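You operate a simulated robot arm through the tools that you are given. There is no shell and no other tool. Be economical: measure what you need, move in short steps, check, and stop when the job is done.

You run a simulated two-armed robot. Do the job below in one go: nothing can be reset, and whatever is moved stays where it is left.

JOB
Take the cap off the teal jug and lay it down on the top of the blue rack.

It is judged by the outcome, as a careful person would: the job done as asked, and still so three seconds after it is handed in. It fails if anything else is knocked over, pushed out of place, dropped, spilled or broken. Lids that push on must go on centred and level and be pressed home; caps that screw on are set level and turned clockwise until they are tight.

ROBOT AND FRAMES
Two 7-joint arms with two-finger parallel grippers on one trunk, on a base that drives. Base frame: it is fixed to the floor where the robot stands at the start and does not move with it; the origin is under the middle of the robot, x ahead of it, y to its left, z up; the surface under the hand at the start is at about z = 900. Readings come in mm, degrees, newtons and seconds.
The left shoulder is at the start at [62, 198, 1204], the right one opposite. With the tool pointing down near the work surface each hand reaches from about 280 to 700 mm from the robot's upright axis, wherever it stands, measured 20 degrees to its own side. Payload 1.57 kg a hand.
The TCP of each hand is the grasp point between the finger pads, 30 mm short of the fingertips. In the tool frame z runs along the fingers and y along their closing line. The gripper opens to 110 mm. The fingers are 24 mm wide and 12 mm thick; the gripper's body (48 by 112 mm) begins 78 mm behind the TCP.
Orientation is that of the tool frame in the base frame, as a unit quaternion [x, y, z, w]. With the fingers straight down and closing along the base's y, the tool's x points along the base's -x, its y along +y and its z along -z.

CONTROLS
- The arms move only by the tool arm_command. It takes "left_steps", "right_steps" or both (then of equal length, played together; a hand with none holds still); each is a list of rows, each a list of 6 numbers: the shift along the tool's x, y, z in m, then the turn, a rotation vector about the tool's x, y, z in degrees. In form: [[dx, dy, dz, ax, ay, az], ...]. A call has 1 to 10 rows; each row shifts and turns the commanded pose from where the row before left it, along the tool's axes as they then stand. "left_hand" and "right_hand" are, for a hand that has rows, the closure, from 0 (fully open) to 1 (shut), set as the call begins (left out, the last holds). Each row takes 0.2 s and may step no farther than 50 mm and 8.6 degrees from the row before; otherwise, or with a gripper value out of range, the whole call is refused. Where a pose cannot be reached the arm comes as near as it can. A force on the tool above 40 N (or 10 N above the force at the start of the call, whichever is more), or a blocked arm, ends the call early, and 0.2 s more pass. Each finger travels about 72 mm/s and halts on what it meets, pressing with about 43 N; the grip force reading is that of the motor and also rises with nothing between the fingers. The clock runs only during rows and for 0.2 s after the last one: add rows that do not move to give the fingers time. It gives the time, the measured TCP pose, the force on the tool (base axes), the opening and the grip force at its end, in the units of the frame above (readings bear some noise), with the torque about the TCP (base axes, N m) and any sound that the robot's microphone picked up.
- Cameras (640 x 400 px; columns grow to the right, rows downward): "scene" is now at [102, 19.7, 1780.4]; the picture's right is [0.28, -0.96, 0.00], its down [-0.79, -0.23, -0.57] and it looks along [0.55, 0.16, -0.82] (base axes); focal length 252 px, centre (320, 200). "left" rides on the left gripper at [70, -16, -141] in its tool frame; the picture's right is [0.23, 0.97, 0.00], its down [-0.86, 0.20, -0.48] and it looks along [-0.47, 0.11, 0.88] (tool axes); focal length 222 px, centre (320, 200). "right" rides on the right gripper at [70, 16, -141] in its tool frame; the picture's right is [-0.23, 0.97, 0.00], its down [-0.85, -0.20, -0.48] and it looks along [-0.47, -0.11, 0.88] (tool axes); focal length 222 px, centre (320, 200). There is no depth. A picture from a camera that has moved, and an enlarged one, comes with that camera's place and axes in the base frame and with its lens.
- grab_frame(camera): a new picture of that camera. The clock stands still meanwhile.
- slide_trunk(by): slides the trunk up (or, below 0, down) by that many mm; the arms and the scene camera ride with it, the base frame stays. It gives what a move gives, with no picture.
- drive_base(legs): drives the robot by 1 to 6 legs, each [ahead, left, turn to the left] in mm, mm and degrees, along the robot's own axes; the way and the turn of a leg run together, so that a leg with both is an arc; at most 1500 mm and 180 degrees a leg. The arms and the cameras ride along, it lands a little off, and it stops where it bumps. It gives what a move gives.
- turn_head(pan, tilt): turns the head with the scene camera to pan (to the left, within 86 degrees either way) and tilt (down, from -29 to 69), counted from straight ahead of the robot. It gives what a move gives.
- inspect(camera, box): a new picture of the part [left, top, right, bottom] of that camera's present view, enlarged. The clock stands still meanwhile.
- hand_in(): hands the job in; it is judged then, once.

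Go step by step. Nothing tells you exact positions but the pictures and the camera data: compare them with the known pose of the tool, close in by small moves and look again before you grip or let go. The budget is 120 turns and 88 pictures, counting those below and the enlarged ones. Unless the task says otherwise, let go and move clear before handing in, and close with one line.

The tools are called after "Call:" by a JSON object that holds its "method" and its "body". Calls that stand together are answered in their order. arm_command: Moves the arms, as the interface text tells. Its arguments: {"type":"object","properties":{"left_steps":{"type":"array"},"left_hand":{"type":"number"},"right_steps":{"type":"array"},"right_hand":{"type":"number"}},"required":[]} The other tools are called the same way: slide_trunk (by) slides the trunk up or down; drive_base (legs) drives the base; turn_head (pan, tilt) turns the head that bears the scene camera; grab_frame (camera) takes a picture; inspect (camera, box) takes an enlarged picture of a part of a camera's view; hand_in () hands the job in.

At the start:

```text
clock: 0.0
left_eef_pos: [469.0, 304.4, 1288.0]
left_orientation: [0.001, 1.0, -0.001, -0.001]
left_force: [0.2, 0.2, -0.4]
left_wrist_torque: [0.0, 0.0, 0.02]
left_finger_gap: 110.3
left_grasp_force: 0.0
right_eef_pos: [373.0, -81.9, 1344.6]
right_orientation: [0.0, 1.0, 0.001, -0.001]
right_force: [0.5, 0.4, -0.3]
right_wrist_torque: [0.01, 0.02, 0.01]
right_finger_gap: 110.4
right_grasp_force: 0.0
trunk travel left (down, up): [-800.0, 190.0]
robot x, y, heading: [0.0, 0.7, -0.1]
head pan, tilt: [16.4, 55.2]
```

scene: 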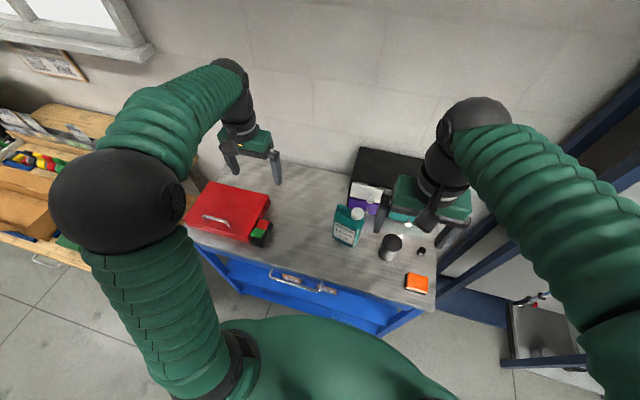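
right: 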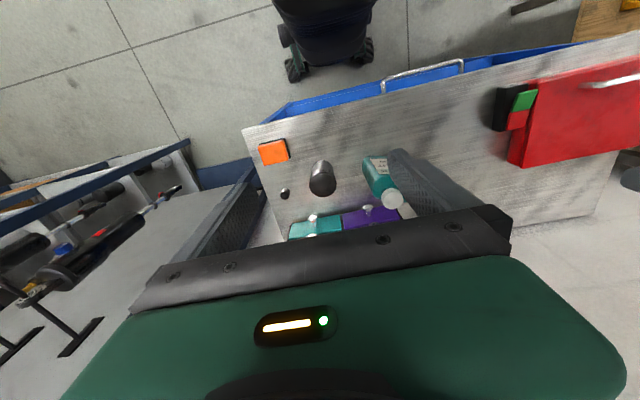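
left: 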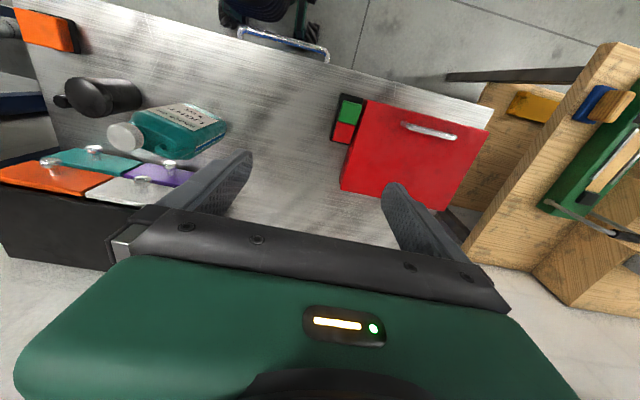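

I see the teal jug with a white cap on the bench near the black box. The blue rack isn't clear yet; I'll look to the right and enlarge the bench.

Call:
{"method": "inspect", "body": {"camera": "scene", "box": [300, 130, 500, 310]}}

Call:
{"method": "turn_head", "body": {"pan": -50, "tilt": 40}}

Call:
{"method": "grab_frame", "body": {"camera": "scene"}}

```text
2.22 times, centred on (400, 220) of scene
camera zoom: at [102.0, 19.7, 1780.4], right [0.28, -0.96, 0.0], down [-0.79, -0.23, -0.57], along [0.55, 0.16, -0.82], focal length 561 px, centre (142, 156)
```

zoom: 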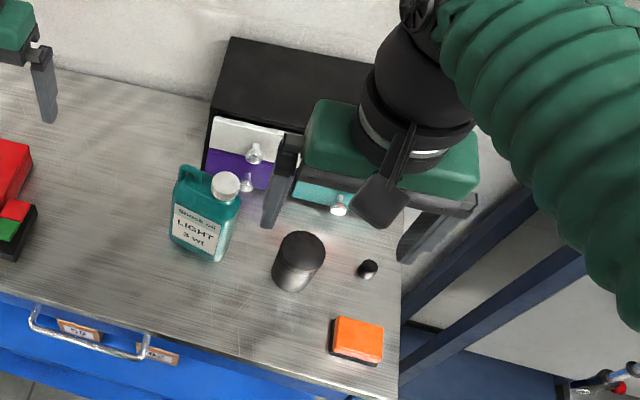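

```text
clock: 1.4
left_eef_pos: [469.2, 304.7, 1288.0]
left_orientation: [0.0, 1.0, 0.0, 0.0]
left_force: [0.4, 0.1, 0.2]
left_wrist_torque: [0.0, 0.02, -0.02]
left_finger_gap: 109.9
left_grasp_force: 0.2
right_eef_pos: [371.9, -80.6, 1343.5]
right_orientation: [0.001, 1.0, -0.001, 0.0]
right_force: [-0.1, -0.3, -0.4]
right_wrist_torque: [0.03, 0.06, -0.01]
right_finger_gap: 110.0
right_grasp_force: 0.0
trunk travel left (down, up): [-800.0, 190.0]
robot x, y, heading: [5.3, 2.1, 0.0]
head pan, tilt: [-50.0, 40.0]
```

```text
83 pictures are left
camera scene: at [88.0, -65.8, 1801.4], right [-0.77, -0.64, 0.0], down [-0.41, 0.49, -0.77], along [0.49, -0.59, -0.64], focal length 252 px, centre (320, 200)
```

scene: 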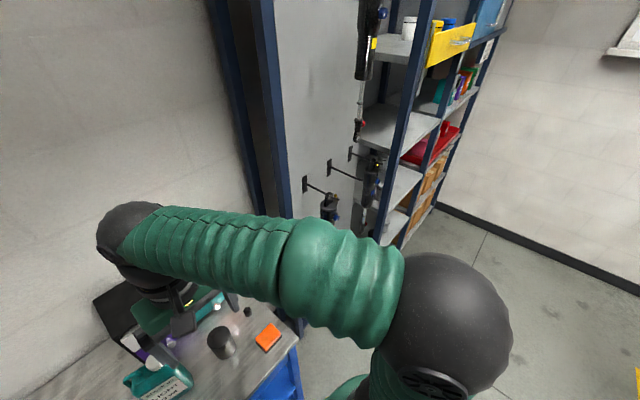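

A blue-posted shelf stands to the right of the bench. I'll look higher and all round for what "the blue rack" can be.

Call:
{"method": "turn_head", "body": {"pan": -60, "tilt": 5}}

Call:
{"method": "grab_frame", "body": {"camera": "scene"}}

Call:
{"method": "turn_head", "body": {"pan": 75, "tilt": 25}}

Call:
{"method": "grab_frame", "body": {"camera": "scene"}}

Call:
{"method": "turn_head", "body": {"pan": 0, "tilt": 15}}

Call:
{"method": "grab_frame", "body": {"camera": "scene"}}

```text
clock: 2.4
left_eef_pos: [468.2, 303.6, 1287.1]
left_orientation: [0.0, 1.0, 0.0, 0.001]
left_force: [-0.2, 0.2, -0.2]
left_wrist_torque: [0.02, -0.01, 0.0]
left_finger_gap: 109.8
left_grasp_force: 0.1
right_eef_pos: [371.9, -82.4, 1346.2]
right_orientation: [0.0, 1.0, 0.0, 0.0]
right_force: [0.6, 0.5, -0.4]
right_wrist_torque: [0.03, 0.0, 0.01]
right_finger_gap: 109.9
right_grasp_force: 0.0
trunk travel left (down, up): [-800.0, 190.0]
robot x, y, heading: [-1.0, -0.5, 0.2]
head pan, tilt: [-60.0, 5.0]
```

```text
82 pictures are left
camera scene: at [79.2, -80.2, 1857.1], right [-0.87, -0.5, 0.0], down [-0.05, 0.08, -1.0], along [0.5, -0.86, -0.09], focal length 252 px, centre (320, 200)
```

scene: 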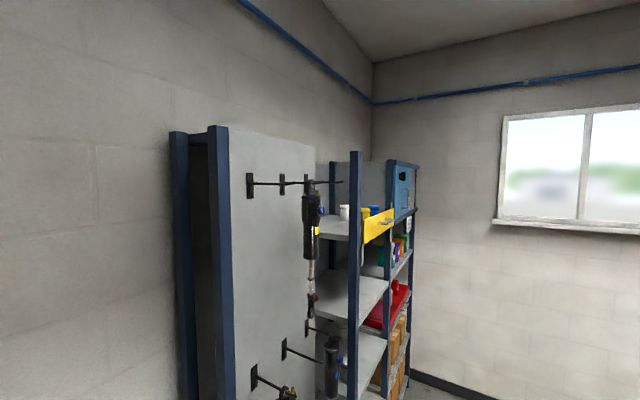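

```text
clock: 4.5
left_eef_pos: [470.0, 305.0, 1288.6]
left_orientation: [0.0, 1.0, -0.001, 0.0]
left_force: [0.1, -0.2, -0.4]
left_wrist_torque: [-0.01, -0.01, -0.02]
left_finger_gap: 110.1
left_grasp_force: 0.0
right_eef_pos: [372.3, -81.8, 1344.7]
right_orientation: [0.0, 1.0, -0.001, 0.0]
right_force: [-0.8, 0.6, -0.5]
right_wrist_torque: [0.01, -0.03, -0.03]
right_finger_gap: 109.6
right_grasp_force: 0.0
trunk travel left (down, up): [-800.0, 190.0]
robot x, y, heading: [0.6, 4.1, -0.4]
head pan, tilt: [75.0, 25.0]
```

```text
81 pictures are left
camera scene: at [57.1, 88.5, 1824.7], right [0.97, -0.26, 0.0], down [-0.11, -0.41, -0.91], along [0.23, 0.88, -0.42], focal length 252 px, centre (320, 200)
```

scene: 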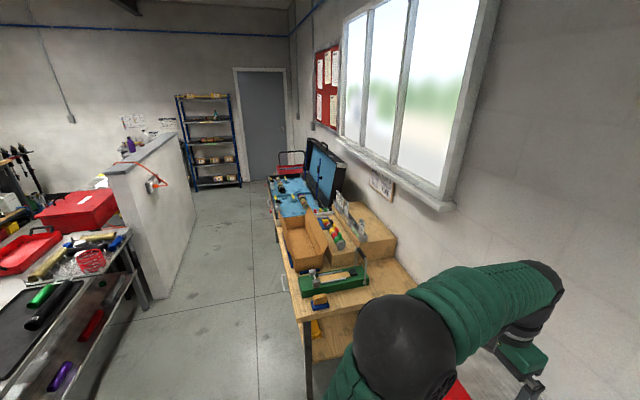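

```text
clock: 6.0
left_eef_pos: [469.2, 304.1, 1287.8]
left_orientation: [0.001, 1.0, 0.0, 0.0]
left_force: [0.9, 0.3, -0.8]
left_wrist_torque: [0.0, -0.01, -0.04]
left_finger_gap: 109.8
left_grasp_force: 0.0
right_eef_pos: [372.2, -81.2, 1345.9]
right_orientation: [0.0, 1.0, 0.0, 0.0]
right_force: [-0.1, -0.5, -0.1]
right_wrist_torque: [-0.02, -0.03, -0.01]
right_finger_gap: 110.2
right_grasp_force: 0.1
trunk travel left (down, up): [-800.0, 190.0]
robot x, y, heading: [-3.5, 1.0, -0.3]
head pan, tilt: [0.0, 15.0]
```

```text
80 pictures are left
camera scene: at [126.7, -0.6, 1840.9], right [0.0, -1.0, 0.0], down [-0.26, 0.0, -0.97], along [0.97, 0.0, -0.26], focal length 252 px, centre (320, 200)
```

scene: 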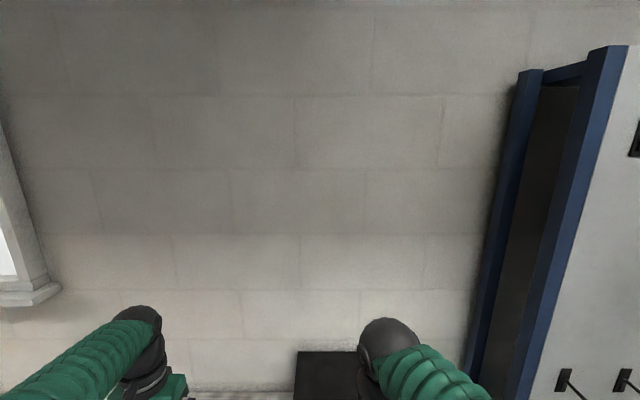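

Nothing reachable looks clearly like the rack yet, so I'll look toward the rear on both sides.

Call:
{"method": "turn_head", "body": {"pan": 86, "tilt": 35}}

Call:
{"method": "grab_frame", "body": {"camera": "scene"}}

Call:
{"method": "turn_head", "body": {"pan": -86, "tilt": 30}}

Call:
{"method": "grab_frame", "body": {"camera": "scene"}}

```text
clock: 7.6
left_eef_pos: [469.4, 303.6, 1287.9]
left_orientation: [0.0, 1.0, -0.001, -0.001]
left_force: [0.1, -0.9, 0.3]
left_wrist_torque: [-0.03, -0.02, -0.03]
left_finger_gap: 110.1
left_grasp_force: 0.1
right_eef_pos: [371.8, -80.9, 1344.2]
right_orientation: [-0.001, 1.0, 0.0, -0.001]
right_force: [0.4, -0.1, 0.0]
right_wrist_torque: [0.0, -0.05, -0.02]
right_finger_gap: 110.0
right_grasp_force: 0.1
trunk travel left (down, up): [-800.0, 190.0]
robot x, y, heading: [3.3, -1.1, -0.1]
head pan, tilt: [85.9, 35.0]
```

```text
79 pictures are left
camera scene: at [39.5, 87.3, 1809.0], right [1.0, -0.07, 0.0], down [-0.04, -0.57, -0.82], along [0.06, 0.82, -0.57], focal length 252 px, centre (320, 200)
```

scene: 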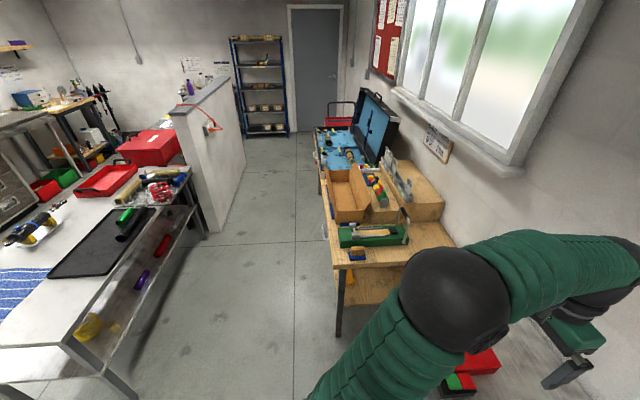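

```text
clock: 10.2
left_eef_pos: [469.7, 303.0, 1288.9]
left_orientation: [0.0, 1.0, 0.0, 0.0]
left_force: [0.1, 0.7, -0.5]
left_wrist_torque: [-0.01, -0.02, 0.0]
left_finger_gap: 110.1
left_grasp_force: 0.0
right_eef_pos: [371.1, -81.3, 1345.6]
right_orientation: [0.0, 1.0, 0.0, 0.0]
right_force: [0.1, 0.6, -0.1]
right_wrist_torque: [0.0, 0.0, 0.01]
right_finger_gap: 110.3
right_grasp_force: 0.1
trunk travel left (down, up): [-800.0, 190.0]
robot x, y, heading: [1.0, -0.6, 0.1]
head pan, tilt: [-85.9, 30.0]
```

```text
78 pictures are left
camera scene: at [39.6, -90.9, 1816.9], right [-1.0, -0.07, 0.0], down [-0.04, 0.5, -0.87], along [0.06, -0.86, -0.5], focal length 252 px, centre (320, 200)
```

scene: 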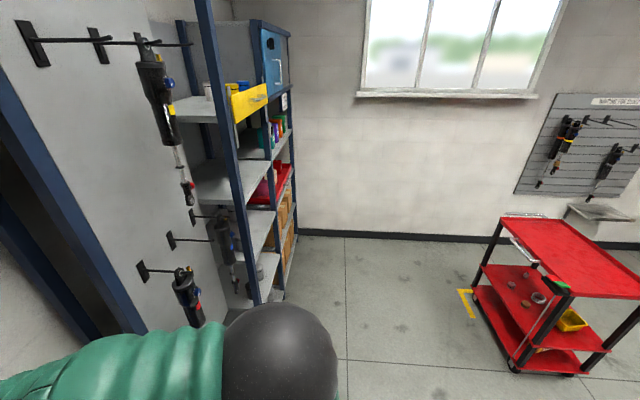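

I'll back off from the bench to see the whole bench and then the rear.

Call:
{"method": "drive_base", "body": {"legs": [[-500, 0, 0]]}}

Call:
{"method": "turn_head", "body": {"pan": -5, "tilt": 40}}

Call:
{"method": "grab_frame", "body": {"camera": "scene"}}

Call:
{"method": "turn_head", "body": {"pan": -50, "tilt": 30}}

Call:
{"method": "grab_frame", "body": {"camera": "scene"}}

```text
clock: 13.2
left_eef_pos: [-31.7, 303.5, 1287.0]
left_orientation: [-0.003, 1.0, -0.001, -0.002]
left_force: [0.2, -0.2, 0.1]
left_wrist_torque: [0.03, -0.01, 0.01]
left_finger_gap: 110.0
left_grasp_force: 0.0
right_eef_pos: [-127.1, -80.0, 1344.3]
right_orientation: [-0.003, 1.0, 0.0, 0.0]
right_force: [0.3, 0.5, 0.4]
right_wrist_torque: [-0.02, 0.01, 0.02]
right_finger_gap: 110.1
right_grasp_force: 0.0
trunk travel left (down, up): [-800.0, 190.0]
robot x, y, heading: [-503.9, 2.8, 0.6]
head pan, tilt: [-85.9, 30.0]
```

```text
clock: 14.7
left_eef_pos: [-35.8, 304.1, 1288.6]
left_orientation: [-0.002, 1.0, -0.002, 0.0]
left_force: [-0.3, 0.2, -0.6]
left_wrist_torque: [-0.01, 0.02, 0.01]
left_finger_gap: 110.3
left_grasp_force: 0.2
right_eef_pos: [-130.6, -80.2, 1346.8]
right_orientation: [-0.002, 1.0, 0.0, 0.0]
right_force: [-0.3, 0.0, -0.8]
right_wrist_torque: [-0.01, 0.04, 0.02]
right_finger_gap: 109.8
right_grasp_force: 0.1
trunk travel left (down, up): [-800.0, 190.0]
robot x, y, heading: [-499.3, -1.5, 0.3]
head pan, tilt: [-5.0, 40.0]
```

```text
77 pictures are left
camera scene: at [-384.3, -8.8, 1801.4], right [-0.08, -1.0, 0.0], down [-0.64, 0.05, -0.77], along [0.76, -0.06, -0.64], focal length 252 px, centre (320, 200)
```

scene: 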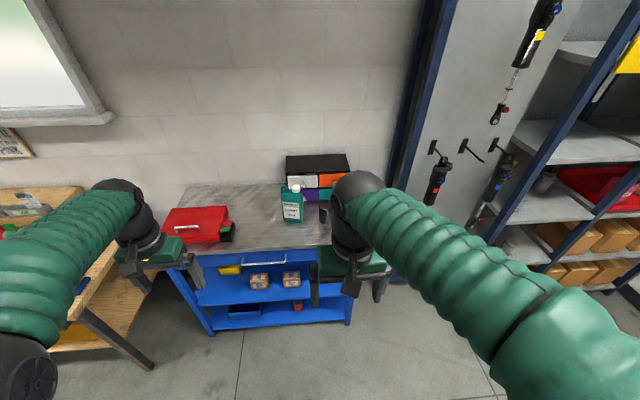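

```text
clock: 15.8
left_eef_pos: [-34.5, 304.9, 1288.5]
left_orientation: [-0.003, 1.0, -0.001, 0.001]
left_force: [-0.3, 0.3, 0.3]
left_wrist_torque: [-0.01, 0.02, 0.01]
left_finger_gap: 109.9
left_grasp_force: 0.0
right_eef_pos: [-131.2, -80.4, 1345.2]
right_orientation: [-0.002, 1.0, 0.0, -0.001]
right_force: [-0.3, -0.7, 0.2]
right_wrist_torque: [0.0, 0.03, 0.03]
right_finger_gap: 109.9
right_grasp_force: 0.0
trunk travel left (down, up): [-800.0, 190.0]
robot x, y, heading: [-502.1, -3.1, 0.3]
head pan, tilt: [-50.0, 30.0]
```

```text
76 pictures are left
camera scene: at [-410.0, -70.8, 1816.7], right [-0.76, -0.65, 0.0], down [-0.33, 0.38, -0.87], along [0.56, -0.66, -0.5], focal length 252 px, centre (320, 200)
```

scene: 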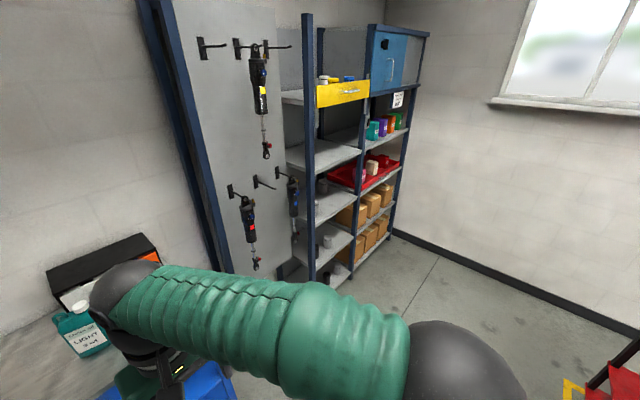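

The bench is itself a blue-framed shelf rack with a metal top; I'll still check behind before deciding.

Call:
{"method": "drive_base", "body": {"legs": [[0, 0, 120]]}}

Call:
{"method": "turn_head", "body": {"pan": 30, "tilt": 25}}

Call:
{"method": "grab_frame", "body": {"camera": "scene"}}

Call:
{"method": "turn_head", "body": {"pan": -40, "tilt": 25}}

Call:
{"method": "grab_frame", "body": {"camera": "scene"}}

Call:
{"method": "turn_head", "body": {"pan": 86, "tilt": 25}}

Call:
{"method": "grab_frame", "body": {"camera": "scene"}}

```text
clock: 21.2
left_eef_pos: [-995.6, 258.7, 1289.3]
left_orientation: [0.863, -0.505, 0.0, 0.001]
left_force: [-0.6, -1.8, 0.0]
left_wrist_torque: [0.02, 0.0, -0.01]
left_finger_gap: 109.8
left_grasp_force: 0.0
right_eef_pos: [-611.2, 361.7, 1346.4]
right_orientation: [0.863, -0.505, 0.0, 0.0]
right_force: [0.6, -0.9, 0.0]
right_wrist_torque: [0.04, 0.01, 0.0]
right_finger_gap: 110.3
right_grasp_force: 0.1
trunk travel left (down, up): [-800.0, 190.0]
robot x, y, heading: [-501.1, -4.1, 119.5]
head pan, tilt: [-50.0, 30.0]
```

```text
clock: 22.7
left_eef_pos: [-995.6, 256.6, 1288.2]
left_orientation: [0.863, -0.505, 0.0, -0.001]
left_force: [-0.2, 0.7, 0.2]
left_wrist_torque: [-0.01, 0.0, 0.05]
left_finger_gap: 110.1
left_grasp_force: 0.0
right_eef_pos: [-612.9, 361.9, 1345.6]
right_orientation: [0.863, -0.505, -0.001, -0.001]
right_force: [0.1, -0.5, 0.0]
right_wrist_torque: [0.01, 0.02, -0.03]
right_finger_gap: 109.8
right_grasp_force: 0.0
trunk travel left (down, up): [-800.0, 190.0]
robot x, y, heading: [-499.4, -0.4, 119.4]
head pan, tilt: [30.0, 25.0]
```

```text
75 pictures are left
camera scene: at [-598.2, 72.1, 1824.6], right [0.51, 0.86, 0.0], down [0.36, -0.22, -0.91], along [-0.78, 0.46, -0.42], focal length 252 px, centre (320, 200)
```

scene: 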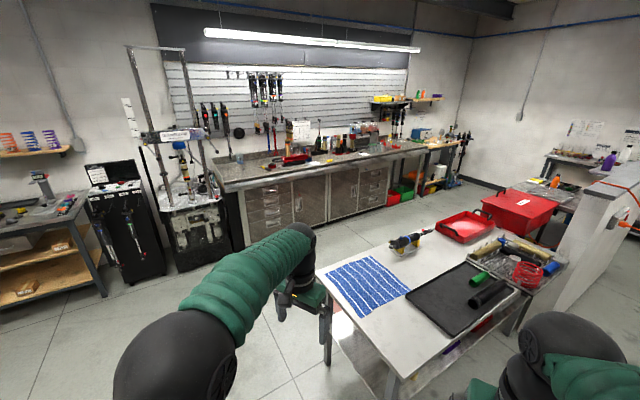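

```text
clock: 24.1
left_eef_pos: [-995.6, 257.6, 1287.5]
left_orientation: [0.863, -0.505, 0.001, 0.0]
left_force: [-0.2, 0.3, 0.6]
left_wrist_torque: [0.01, 0.02, 0.01]
left_finger_gap: 109.9
left_grasp_force: 0.1
right_eef_pos: [-612.9, 360.0, 1345.3]
right_orientation: [0.863, -0.505, 0.0, 0.0]
right_force: [0.7, 0.0, -0.7]
right_wrist_torque: [-0.02, 0.01, 0.0]
right_finger_gap: 110.0
right_grasp_force: 0.0
trunk travel left (down, up): [-800.0, 190.0]
robot x, y, heading: [-505.7, -2.4, 119.4]
head pan, tilt: [-40.0, 25.0]
```

```text
74 pictures are left
camera scene: at [-501.8, 115.6, 1824.7], right [0.98, -0.19, 0.0], down [-0.08, -0.42, -0.91], along [0.17, 0.89, -0.42], focal length 252 px, centre (320, 200)
```

scene: 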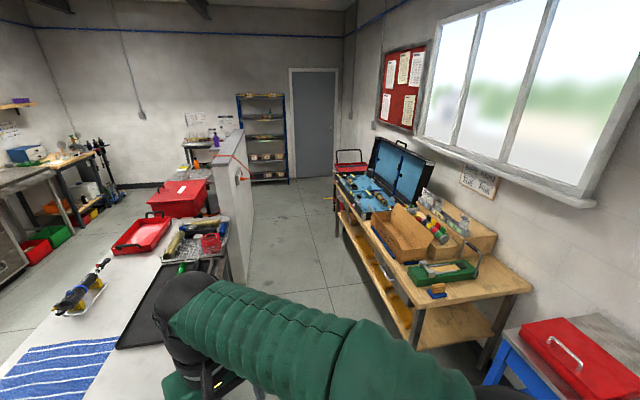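

```text
clock: 26.2
left_eef_pos: [-995.6, 257.9, 1288.4]
left_orientation: [0.863, -0.505, 0.001, 0.0]
left_force: [0.2, -0.1, 0.1]
left_wrist_torque: [0.0, -0.02, 0.0]
left_finger_gap: 110.0
left_grasp_force: 0.0
right_eef_pos: [-612.1, 359.8, 1346.3]
right_orientation: [0.863, -0.505, 0.0, 0.001]
right_force: [0.6, 0.1, -0.2]
right_wrist_torque: [-0.01, 0.0, 0.02]
right_finger_gap: 109.9
right_grasp_force: 0.1
trunk travel left (down, up): [-800.0, 190.0]
robot x, y, heading: [-501.6, 0.8, 119.1]
head pan, tilt: [85.9, 25.0]
```

```text
73 pictures are left
camera scene: at [-602.3, -14.3, 1824.7], right [-0.43, 0.9, 0.0], down [0.38, 0.18, -0.91], along [-0.82, -0.39, -0.42], focal length 252 px, centre (320, 200)
```

scene: 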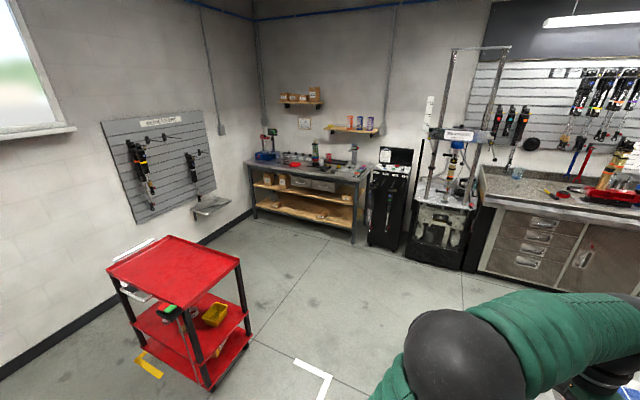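

Nothing else fits: the blue-framed unit with the metal top carrying the jug is the only blue rack with a reachable top. I'll return to it.

Call:
{"method": "drive_base", "body": {"legs": [[0, 0, -119.2]]}}

Call:
{"method": "turn_head", "body": {"pan": 0, "tilt": 55}}

```text
clock: 31.6
left_eef_pos: [-27.6, 291.5, 1287.1]
left_orientation: [0.013, 1.0, -0.002, 0.001]
left_force: [-0.1, -0.4, -0.6]
left_wrist_torque: [0.01, 0.03, -0.01]
left_finger_gap: 109.7
left_grasp_force: 0.1
right_eef_pos: [-134.5, -92.9, 1345.4]
right_orientation: [0.013, 1.0, 0.0, 0.001]
right_force: [0.5, 0.5, 0.1]
right_wrist_torque: [0.01, -0.01, 0.0]
right_finger_gap: 110.1
right_grasp_force: 0.0
trunk travel left (down, up): [-800.0, 190.0]
robot x, y, heading: [-499.9, -3.7, -1.5]
head pan, tilt: [85.9, 25.0]
```

```text
clock: 33.2
left_eef_pos: [-27.7, 289.5, 1288.6]
left_orientation: [0.013, 1.0, 0.0, 0.001]
left_force: [-0.3, -0.2, -0.1]
left_wrist_torque: [0.05, 0.0, -0.02]
left_finger_gap: 110.1
left_grasp_force: 0.0
right_eef_pos: [-136.3, -92.8, 1346.6]
right_orientation: [0.013, 1.0, 0.0, 0.001]
right_force: [-0.3, 0.0, 0.2]
right_wrist_torque: [0.03, 0.03, 0.02]
right_finger_gap: 110.1
right_grasp_force: 0.0
trunk travel left (down, up): [-800.0, 190.0]
robot x, y, heading: [-497.6, 2.5, -1.5]
head pan, tilt: [0.0, 55.0]
```

Heading back to the original standing spot.

Call:
{"method": "drive_base", "body": {"legs": [[0, 0, 1.5], [490, 0, 0]]}}

Call:
{"method": "turn_head", "body": {"pan": 0, "tilt": 50}}

Call:
{"method": "arm_command", "body": {"right_steps": [[0, -0.05, 0, 0, 0, 0], [0, -0.05, 0, 0, 0, 0], [0.03, -0.04, 0, 0, 0, 0]]}}

Call:
{"method": "grab_frame", "body": {"camera": "scene"}}

Call:
{"method": "grab_frame", "body": {"camera": "left"}}

```text
clock: 36.4
left_eef_pos: [436.1, 303.9, 1289.2]
left_orientation: [0.0, 1.0, -0.001, 0.003]
left_force: [-0.2, 0.2, -0.4]
left_wrist_torque: [-0.01, 0.01, 0.02]
left_finger_gap: 110.1
left_grasp_force: 0.1
right_eef_pos: [340.6, -80.4, 1347.2]
right_orientation: [-0.002, 1.0, 0.0, 0.001]
right_force: [0.2, 0.2, 0.3]
right_wrist_torque: [-0.03, 0.0, 0.01]
right_finger_gap: 110.3
right_grasp_force: 0.1
trunk travel left (down, up): [-800.0, 190.0]
robot x, y, heading: [-25.2, -4.0, 0.2]
head pan, tilt: [0.0, 55.0]
```

```text
clock: 37.1
left_eef_pos: [436.3, 304.7, 1288.9]
left_orientation: [-0.001, 1.0, 0.0, 0.001]
left_force: [0.0, 0.5, -0.1]
left_wrist_torque: [0.0, 0.03, 0.0]
left_finger_gap: 110.0
left_grasp_force: 0.1
right_eef_pos: [341.2, -80.2, 1346.5]
right_orientation: [-0.001, 1.0, 0.0, 0.002]
right_force: [-0.4, 0.1, 0.2]
right_wrist_torque: [0.01, -0.01, 0.02]
right_finger_gap: 110.3
right_grasp_force: 0.1
trunk travel left (down, up): [-800.0, 190.0]
robot x, y, heading: [-24.6, 2.6, 0.4]
head pan, tilt: [0.0, 50.0]
```

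```text
clock: 37.9
left_eef_pos: [437.2, 300.9, 1291.1]
left_orientation: [-0.001, 1.0, 0.001, 0.002]
left_force: [-0.5, 0.3, 0.7]
left_wrist_torque: [0.03, -0.03, 0.0]
left_finger_gap: 109.8
left_grasp_force: 0.1
right_eef_pos: [309.3, -224.9, 1349.2]
right_orientation: [-0.002, 1.0, 0.001, 0.002]
right_force: [-0.4, -0.5, -0.1]
right_wrist_torque: [0.03, -0.03, 0.01]
right_finger_gap: 109.8
right_grasp_force: 0.0
trunk travel left (down, up): [-800.0, 190.0]
robot x, y, heading: [-29.9, -1.8, 0.1]
head pan, tilt: [0.0, 50.0]
```

```text
72 pictures are left
camera scene: at [80.2, -4.7, 1787.4], right [0.0, -1.0, 0.0], down [-0.77, 0.0, -0.64], along [0.64, 0.0, -0.77], focal length 252 px, centre (320, 200)
```

scene: 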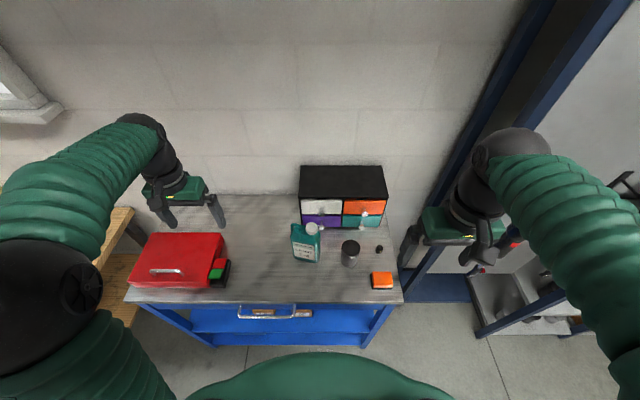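

```text
71 pictures are left
camera left: at [365.7, 284.6, 1431.6], right [-0.23, 0.97, 0.0], down [0.85, 0.2, 0.48], along [0.47, 0.11, -0.88], focal length 222 px, centre (320, 200)
```

left: 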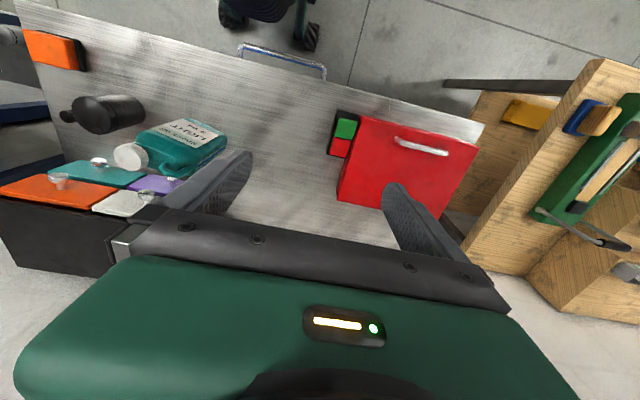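

Now a close look at the jug and the bench top from the scene camera.

Call:
{"method": "inspect", "body": {"camera": "scene", "box": [260, 200, 360, 270]}}

Call:
{"method": "inspect", "body": {"camera": "left", "box": [90, 100, 260, 210]}}

Call:
{"method": "grab_frame", "body": {"camera": "right"}}

```text
5.71 times, centred on (310, 235) of scene
camera zoom: at [80.2, -4.7, 1787.4], right [0.0, -1.0, 0.0], down [-0.77, 0.0, -0.64], along [0.64, 0.0, -0.77], focal length 1442 px, centre (377, 0)
```

zoom: 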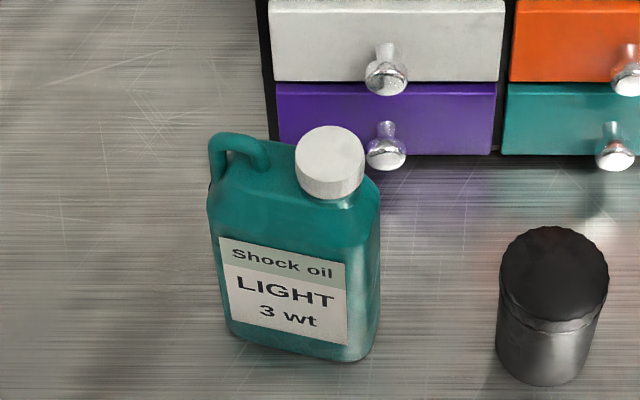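

```text
3.64 times, centred on (175, 155) of left
camera zoom: at [365.7, 284.6, 1431.6], right [-0.23, 0.97, 0.0], down [0.85, 0.2, 0.48], along [0.47, 0.11, -0.88], focal length 808 px, centre (847, 364)
```

zoom: 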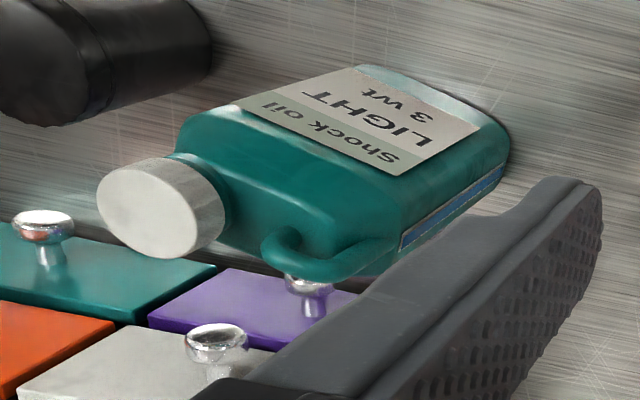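

```text
68 pictures are left
camera right: at [239.0, -207.6, 1488.6], right [0.22, 0.97, 0.0], down [0.85, -0.2, 0.48], along [0.47, -0.11, -0.88], focal length 222 px, centre (320, 200)
```

right: 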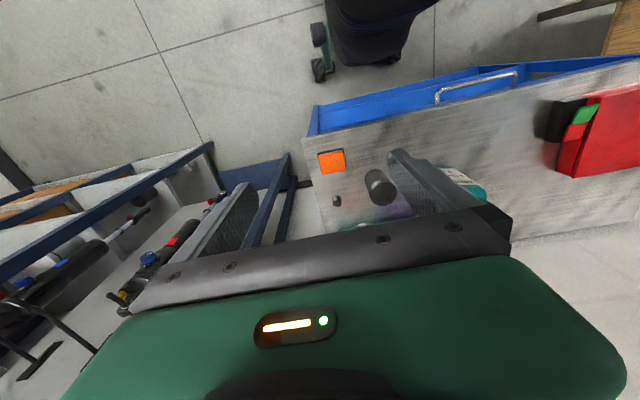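

The cap top triangulates to about (538, 22, 1098), some 40 mm across; the jug body centre is near (542, 43), long side about 10° off the base y axis. I'll have the left hand hold the body from the left (tilted 30° down) and the right unscrew from above. First I turn the left wrist.

Call:
{"method": "arm_command", "body": {"left_steps": [[0, 0, 0, 0, 0, -7.9], [0, 0, 0, 0, 0, -7.9], [0, 0, 0, 0, 0, -7.9], [0, 0, 0, 0, 0, -7.9], [0, 0, 0, 0, 0, -7.9], [0, 0, 0, 0, 0, -7.9], [0, 0, 0, 0, 0, -7.9], [0, 0, 0, 0, 0, -7.9], [0, 0, 0, 0, 0, -7.9], [0, 0, 0, 0, 0, -7.9]]}}

Call:
{"method": "arm_command", "body": {"left_steps": [[0, 0, 0, 0, 8.57, 0], [0, 0, 0, 0, 8.57, 0], [0, 0, 0, 0, 8.57, 0], [0, 0, 0, 0, 8.57, 0], [0, 0, 0, 0, 8.57, 0], [0, 0, 0, 0, 8.57, 0], [0, 0, 0, 0, 8.57, 0]]}}

Call:
{"method": "grab_frame", "body": {"camera": "left"}}

Call:
{"method": "grab_frame", "body": {"camera": "scene"}}

```text
clock: 40.1
left_eef_pos: [438.3, 303.8, 1289.0]
left_orientation: [-0.638, 0.77, -0.001, 0.001]
left_force: [0.1, -1.2, 0.1]
left_wrist_torque: [0.0, 0.01, 0.0]
left_finger_gap: 110.1
left_grasp_force: 0.1
right_eef_pos: [312.0, -222.9, 1346.8]
right_orientation: [-0.001, 1.0, 0.0, 0.001]
right_force: [0.3, 0.4, 0.3]
right_wrist_torque: [-0.01, -0.03, -0.01]
right_finger_gap: 110.0
right_grasp_force: 0.0
trunk travel left (down, up): [-800.0, 190.0]
robot x, y, heading: [-24.9, -1.4, -0.3]
head pan, tilt: [0.0, 50.0]
```

```text
clock: 41.7
left_eef_pos: [440.1, 306.3, 1288.4]
left_orientation: [-0.551, 0.667, -0.321, -0.386]
left_force: [0.1, 0.5, 0.1]
left_wrist_torque: [-0.01, 0.01, -0.04]
left_finger_gap: 110.0
left_grasp_force: 0.1
right_eef_pos: [311.6, -219.6, 1348.8]
right_orientation: [-0.001, 1.0, -0.001, 0.001]
right_force: [0.4, -0.5, -0.9]
right_wrist_torque: [0.01, -0.02, 0.04]
right_finger_gap: 110.1
right_grasp_force: 0.0
trunk travel left (down, up): [-800.0, 190.0]
robot x, y, heading: [-29.8, 0.1, 0.2]
head pan, tilt: [0.0, 50.0]
```

```text
67 pictures are left
camera left: at [471.5, 389.3, 1419.1], right [-0.98, 0.07, 0.2], down [-0.04, 0.86, -0.51], along [-0.21, -0.5, -0.84], focal length 222 px, centre (320, 200)
```

left: 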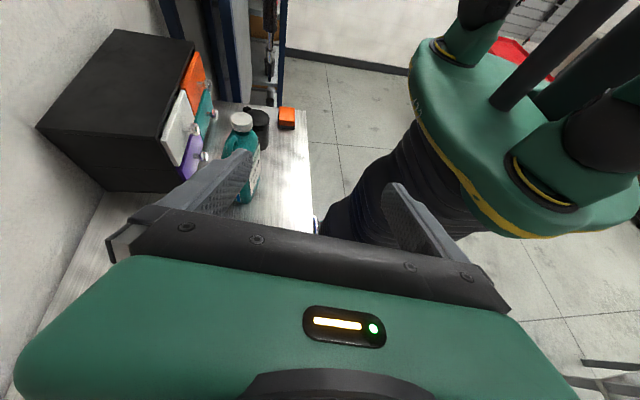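

```text
66 pictures are left
camera scene: at [84.3, 1.8, 1787.1], right [0.0, -1.0, 0.0], down [-0.77, 0.0, -0.64], along [0.64, 0.0, -0.77], focal length 252 px, centre (320, 200)
```

scene: 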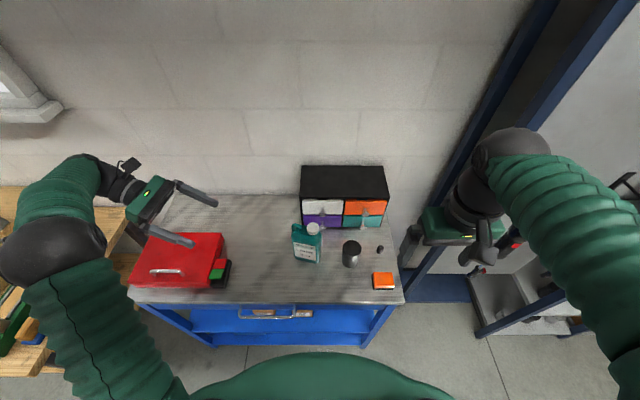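

The left hand is tilted as planned. Moving it to a staging point about 130 mm short of the jug.

Call:
{"method": "arm_command", "body": {"left_steps": [[-0.02195, -0.01865, 0.0268, 0, 0, 0], [-0.02195, -0.01865, 0.0268, 0, 0, 0], [-0.02195, -0.01865, 0.0268, 0, 0, 0], [-0.02195, -0.01865, 0.0268, 0, 0, 0], [-0.02195, -0.01865, 0.0268, 0, 0, 0], [-0.02195, -0.01865, 0.0268, 0, 0, 0], [-0.02195, -0.01865, 0.0268, 0, 0, 0], [-0.02195, -0.01865, 0.0268, 0, 0, 0]]}}

Call:
{"method": "grab_frame", "body": {"camera": "left"}}

Call:
{"method": "inspect", "body": {"camera": "scene", "box": [200, 180, 380, 290]}}

```text
clock: 43.5
left_eef_pos: [569.6, 180.7, 1029.0]
left_orientation: [-0.553, 0.667, -0.319, -0.384]
left_force: [0.9, 0.0, -1.1]
left_wrist_torque: [-0.02, -0.03, -0.02]
left_finger_gap: 110.0
left_grasp_force: 0.1
right_eef_pos: [313.0, -221.9, 1347.4]
right_orientation: [-0.002, 1.0, 0.0, 0.001]
right_force: [0.6, -1.3, 0.0]
right_wrist_torque: [0.02, -0.02, 0.0]
right_finger_gap: 109.8
right_grasp_force: 0.1
trunk travel left (down, up): [-800.0, 190.0]
robot x, y, heading: [-26.5, 1.0, 0.2]
head pan, tilt: [0.0, 50.0]
```

```text
65 pictures are left
camera left: at [601.2, 262.6, 1160.0], right [-0.98, 0.07, 0.2], down [-0.04, 0.86, -0.5], along [-0.21, -0.5, -0.84], focal length 222 px, centre (320, 200)
```

left: 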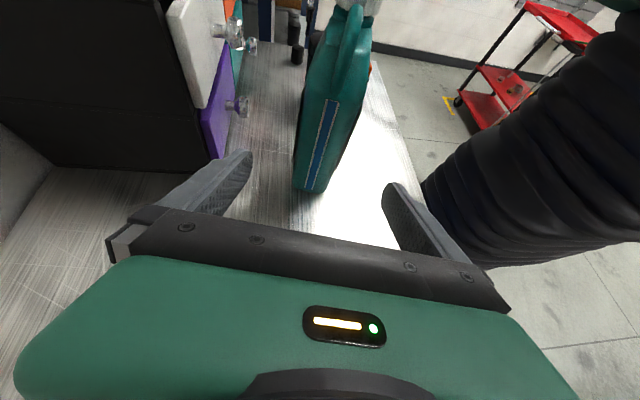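

```text
3.56 times, centred on (290, 235) of scene
camera zoom: at [86.7, -1.2, 1787.0], right [0.0, -1.0, 0.0], down [-0.77, 0.0, -0.64], along [0.64, 0.0, -0.77], focal length 897 px, centre (427, 76)
```

zoom: 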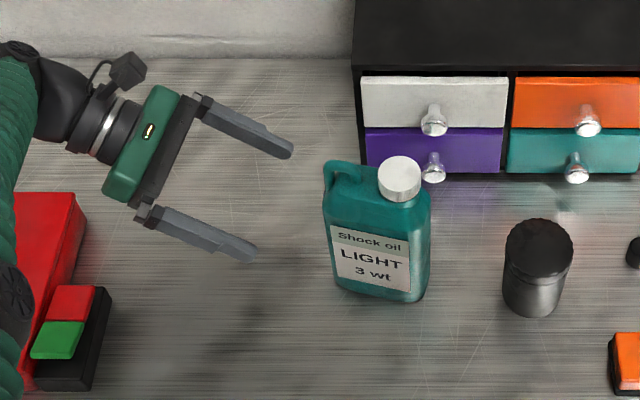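

The jug's narrow end sits between the fingers, centred at about (549, 91), 46 mm deep. Advancing along the tool axis with the fingers narrowed a little.

Call:
{"method": "arm_command", "body": {"left_steps": [[0, 0.001, 0.018, 0, 0, 0], [0, 0.001, 0.018, 0, 0, 0], [0, 0.0007, 0.018, 0, 0, 0], [0, 0, 0.018, 0, 0, 0], [0, 0, 0.018, 0, 0, 0]], "left_hand": 0.2}}

Call:
{"method": "grab_frame", "body": {"camera": "left"}}

Call:
{"method": "inspect", "body": {"camera": "scene", "box": [230, 180, 380, 280]}}

```text
clock: 44.7
left_eef_pos: [551.1, 104.7, 985.9]
left_orientation: [-0.552, 0.667, -0.32, -0.385]
left_force: [0.6, -1.1, 0.2]
left_wrist_torque: [-0.03, 0.0, 0.0]
left_finger_gap: 88.2
left_grasp_force: 0.0
right_eef_pos: [312.4, -221.6, 1349.1]
right_orientation: [-0.002, 1.0, 0.0, 0.001]
right_force: [-0.6, -0.3, 0.4]
right_wrist_torque: [0.02, -0.02, 0.01]
right_finger_gap: 110.1
right_grasp_force: 0.1
trunk travel left (down, up): [-800.0, 190.0]
robot x, y, heading: [-28.9, -0.3, 0.4]
head pan, tilt: [0.0, 50.0]
```

```text
63 pictures are left
camera left: at [582.2, 186.5, 1116.8], right [-0.98, 0.07, 0.2], down [-0.04, 0.86, -0.5], along [-0.2, -0.5, -0.84], focal length 222 px, centre (320, 200)
```

left: 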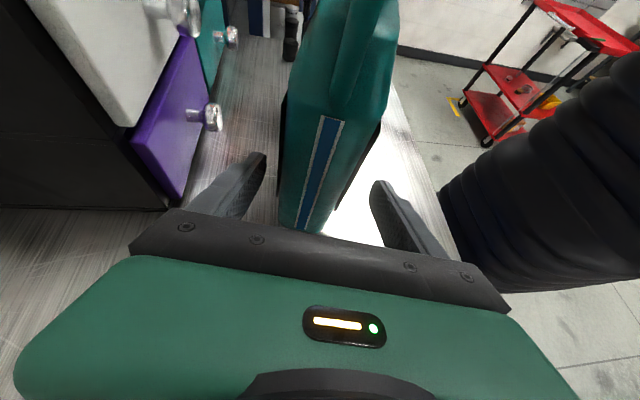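

```text
4.00 times, centred on (305, 230) of scene
camera zoom: at [84.6, -2.1, 1787.1], right [0.0, -1.0, 0.0], down [-0.77, 0.0, -0.64], along [0.64, 0.0, -0.77], focal length 1009 px, centre (380, 80)
```

zoom: 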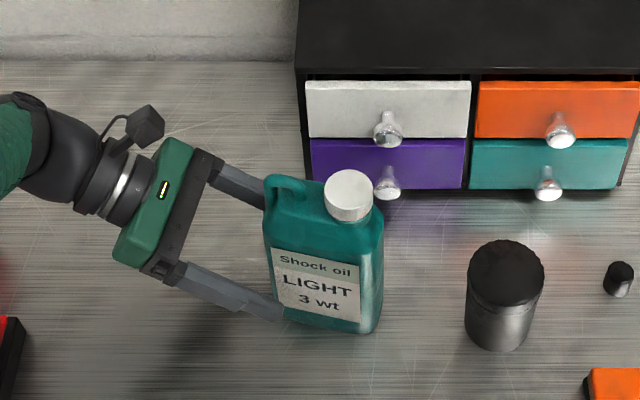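

Well straddled; advancing the last 38 mm and then closing on the body.

Call:
{"method": "arm_command", "body": {"left_steps": [[0, 0, 0.013, 0, 0, 0], [0, 0, 0.013, 0, 0, 0], [0, 0, 0.012, 0, 0, 0]]}}

Call:
{"method": "grab_frame", "body": {"camera": "left"}}

Call:
{"method": "inspect", "body": {"camera": "scene", "box": [230, 180, 380, 280]}}

```text
clock: 45.5
left_eef_pos: [542.4, 71.5, 965.9]
left_orientation: [-0.551, 0.667, -0.319, -0.386]
left_force: [-0.2, 0.7, 0.1]
left_wrist_torque: [-0.01, 0.0, 0.01]
left_finger_gap: 88.0
left_grasp_force: 0.0
right_eef_pos: [312.4, -222.2, 1348.2]
right_orientation: [-0.001, 1.0, 0.001, 0.001]
right_force: [-0.1, 0.1, -0.5]
right_wrist_torque: [-0.01, 0.0, -0.01]
right_finger_gap: 109.9
right_grasp_force: 0.0
trunk travel left (down, up): [-800.0, 190.0]
robot x, y, heading: [-28.0, 1.6, 0.4]
head pan, tilt: [0.0, 50.0]
```

```text
61 pictures are left
camera left: at [575.5, 154.0, 1097.4], right [-0.98, 0.07, 0.2], down [-0.04, 0.86, -0.5], along [-0.21, -0.5, -0.84], focal length 222 px, centre (320, 200)
```

left: 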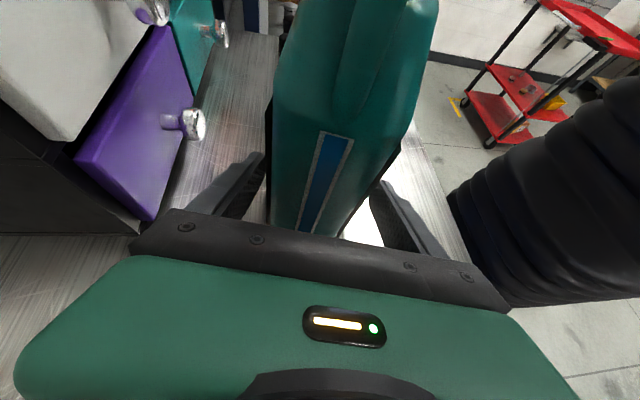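

```text
4.00 times, centred on (305, 230) of scene
camera zoom: at [84.5, -2.0, 1787.1], right [0.0, -1.0, 0.0], down [-0.77, 0.0, -0.64], along [0.64, 0.0, -0.77], focal length 1009 px, centre (380, 80)
```

zoom: 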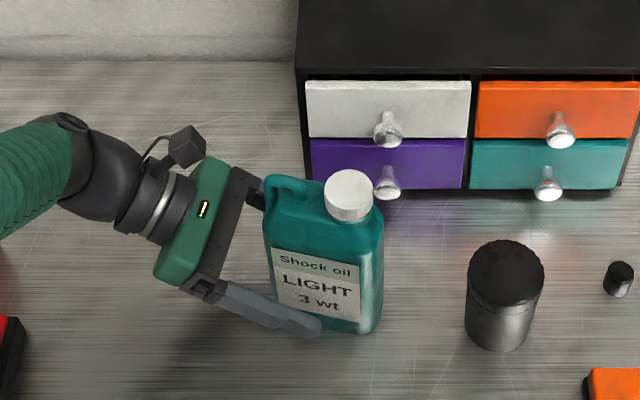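

Narrowing the fingers to just wider than the jug, then checking the gaps.

Call:
{"method": "arm_command", "body": {"left_steps": [[0, -0.002, 0, 0, 0, 0], [0, 0, 0, 0, 0, 0]], "left_hand": 0.46}}

Call:
{"method": "inspect", "body": {"camera": "left", "box": [180, 100, 460, 260]}}

Call:
{"method": "inspect", "body": {"camera": "scene", "box": [270, 205, 350, 265]}}

```text
clock: 46.1
left_eef_pos: [545.1, 70.8, 965.8]
left_orientation: [-0.551, 0.668, -0.319, -0.385]
left_force: [1.0, 0.1, -0.7]
left_wrist_torque: [-0.01, 0.05, -0.01]
left_finger_gap: 59.8
left_grasp_force: 0.0
right_eef_pos: [312.3, -222.5, 1347.9]
right_orientation: [-0.002, 1.0, 0.0, 0.001]
right_force: [0.7, 1.1, 1.0]
right_wrist_torque: [0.01, -0.01, 0.0]
right_finger_gap: 109.9
right_grasp_force: 0.0
trunk travel left (down, up): [-800.0, 190.0]
robot x, y, heading: [-28.3, 3.0, 0.2]
head pan, tilt: [0.0, 50.0]
```

```text
2.29 times, centred on (320, 180) of left
camera zoom: at [577.8, 153.2, 1097.1], right [-0.98, 0.07, 0.2], down [-0.04, 0.86, -0.5], along [-0.2, -0.5, -0.84], focal length 508 px, centre (320, 246)
```

zoom: 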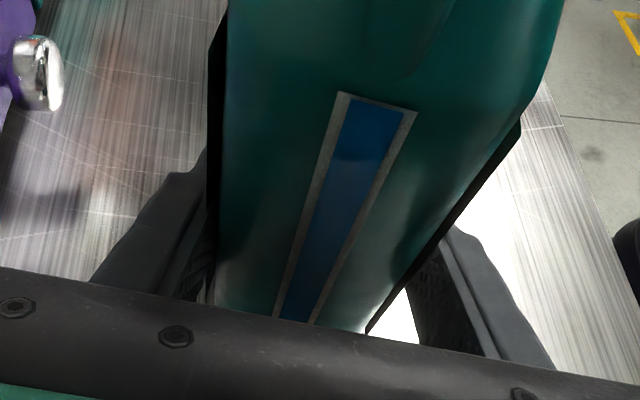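

```text
6.67 times, centred on (310, 235) of scene
camera zoom: at [84.4, -1.7, 1787.1], right [0.0, -1.0, 0.0], down [-0.77, 0.0, -0.64], along [0.64, 0.0, -0.77], focal length 1682 px, centre (387, -33)
```

zoom: 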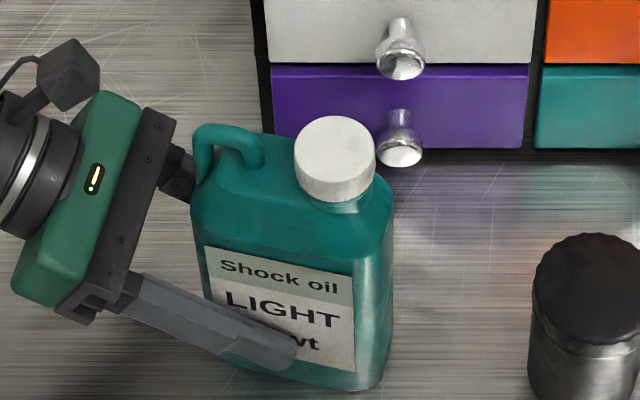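

The rear finger looks a few mm nearer the jug, so I shift 3 mm toward the wall and close.

Call:
{"method": "arm_command", "body": {"left_steps": [[0, -0.003, 0, 0, 0, 0], [0, 0, 0, 0, 0, 0]], "left_hand": 0.5}}

Call:
{"method": "arm_command", "body": {"left_steps": [[0, 0, 0, 0, 0, 0], [0, 0, 0, 0, 0, 0], [0, 0, 0, 0, 0, 0]], "left_hand": 1.0}}

Call:
{"method": "inspect", "body": {"camera": "scene", "box": [270, 205, 350, 265]}}

```text
clock: 46.7
left_eef_pos: [548.0, 70.4, 966.7]
left_orientation: [-0.551, 0.668, -0.319, -0.385]
left_force: [-2.6, 1.3, 0.2]
left_wrist_torque: [0.03, 0.01, -0.07]
left_finger_gap: 56.8
left_grasp_force: 1.3
right_eef_pos: [312.1, -221.8, 1348.2]
right_orientation: [-0.002, 1.0, 0.0, 0.002]
right_force: [-0.4, -0.9, 0.2]
right_wrist_torque: [0.0, 0.01, -0.01]
right_finger_gap: 110.1
right_grasp_force: 0.1
trunk travel left (down, up): [-800.0, 190.0]
robot x, y, heading: [-27.3, -1.0, 0.2]
head pan, tilt: [0.0, 50.0]
```

```text
clock: 47.5
left_eef_pos: [548.8, 70.2, 967.3]
left_orientation: [-0.552, 0.668, -0.318, -0.385]
left_force: [-1.3, -0.4, -0.2]
left_wrist_torque: [-0.18, 0.32, -0.09]
left_finger_gap: 55.0
left_grasp_force: 42.8
right_eef_pos: [311.2, -222.0, 1348.3]
right_orientation: [-0.001, 1.0, 0.001, 0.001]
right_force: [-0.2, 0.0, -0.6]
right_wrist_torque: [-0.01, 0.02, -0.02]
right_finger_gap: 110.0
right_grasp_force: 0.1
trunk travel left (down, up): [-800.0, 190.0]
robot x, y, heading: [-24.7, -0.3, 0.2]
head pan, tilt: [0.0, 50.0]
```

```text
6.67 times, centred on (310, 235) of scene
camera zoom: at [83.7, -1.8, 1787.1], right [0.0, -1.0, 0.0], down [-0.77, 0.0, -0.64], along [0.64, 0.0, -0.77], focal length 1682 px, centre (387, -33)
```

zoom: 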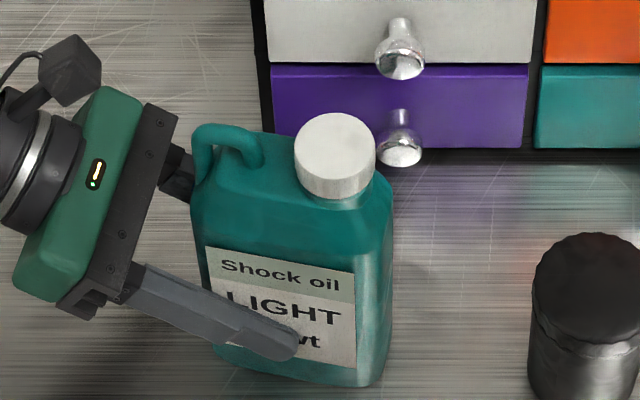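

The jug is held (55 mm, 43 N) without having moved noticeably; the cap centre is now about (542, 23.5, 1098). Bringing the right hand above the cap.

Call:
{"method": "arm_command", "body": {"right_steps": [[-0.02875, 0.0306, 0.01725, 0, 0, 0], [-0.02875, 0.0306, 0.01725, 0, 0, 0], [-0.02875, 0.0306, 0.01725, 0, 0, 0], [-0.02875, 0.0306, 0.01725, 0, 0, 0], [-0.02875, 0.0306, 0.01725, 0, 0, 0], [-0.02875, 0.0306, 0.01725, 0, 0, 0], [-0.02875, 0.0306, 0.01725, 0, 0, 0], [-0.02875, 0.0306, 0.01725, 0, 0, 0]], "right_hand": 0.3}}

Call:
{"method": "arm_command", "body": {"right_steps": [[0, 0, 0, 0, 0, 8.57], [0, 0, 0, 0, 0, 8.57], [0, 0, 0, 0, 0, 8.57], [0, 0, 0, 0, 0, 8.57], [0, 0, 0, 0, 0, 8.57], [0, 0, 0, 0, 0, 8.57], [0, 0, 0, 0, 0, 8.57]]}}

Call:
{"method": "grab_frame", "body": {"camera": "right"}}

Call:
{"method": "grab_frame", "body": {"camera": "scene"}}

```text
clock: 49.3
left_eef_pos: [550.0, 70.2, 965.5]
left_orientation: [-0.55, 0.668, -0.319, -0.386]
left_force: [-0.3, -3.8, 3.5]
left_wrist_torque: [0.13, 0.18, 0.07]
left_finger_gap: 54.3
left_grasp_force: 42.8
right_eef_pos: [542.0, 25.9, 1211.3]
right_orientation: [-0.002, 1.0, -0.001, 0.001]
right_force: [0.9, 0.0, 0.1]
right_wrist_torque: [-0.05, 0.01, 0.02]
right_finger_gap: 77.0
right_grasp_force: 0.0
trunk travel left (down, up): [-800.0, 190.0]
robot x, y, heading: [-30.3, -2.3, -0.1]
head pan, tilt: [0.0, 50.0]
```

```text
clock: 50.9
left_eef_pos: [549.2, 71.9, 966.6]
left_orientation: [-0.551, 0.668, -0.32, -0.385]
left_force: [5.0, 0.4, 7.7]
left_wrist_torque: [0.05, 0.01, 0.01]
left_finger_gap: 54.5
left_grasp_force: 42.6
right_eef_pos: [542.9, 24.5, 1209.0]
right_orientation: [0.5, 0.866, 0.0, 0.001]
right_force: [0.0, 0.4, 0.2]
right_wrist_torque: [0.04, 0.01, 0.01]
right_finger_gap: 76.9
right_grasp_force: 0.1
trunk travel left (down, up): [-800.0, 190.0]
robot x, y, heading: [-28.0, 1.5, 0.2]
head pan, tilt: [0.0, 50.0]
```

```text
56 pictures are left
camera right: at [521.0, 95.3, 1349.7], right [0.96, 0.29, 0.0], down [0.25, -0.84, 0.48], along [0.14, -0.46, -0.88], focal length 222 px, centre (320, 200)
```

right: 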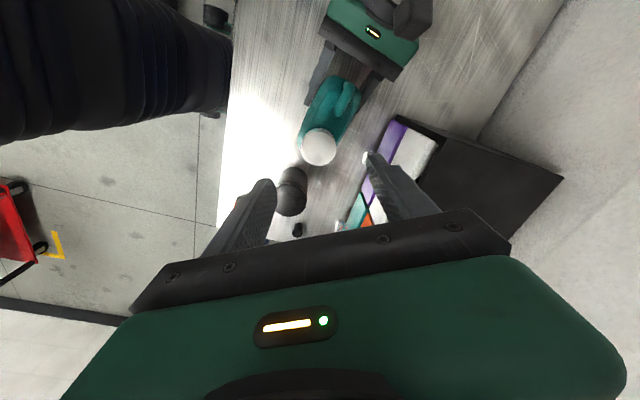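

```text
55 pictures are left
camera scene: at [85.7, 0.2, 1787.1], right [0.0, -1.0, 0.0], down [-0.77, 0.0, -0.64], along [0.64, 0.0, -0.77], focal length 252 px, centre (320, 200)
```

scene: 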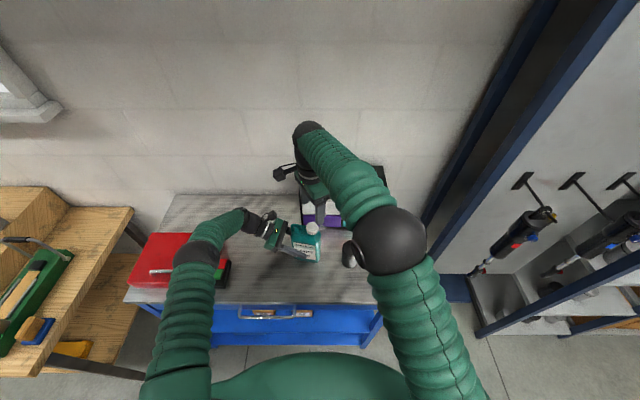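

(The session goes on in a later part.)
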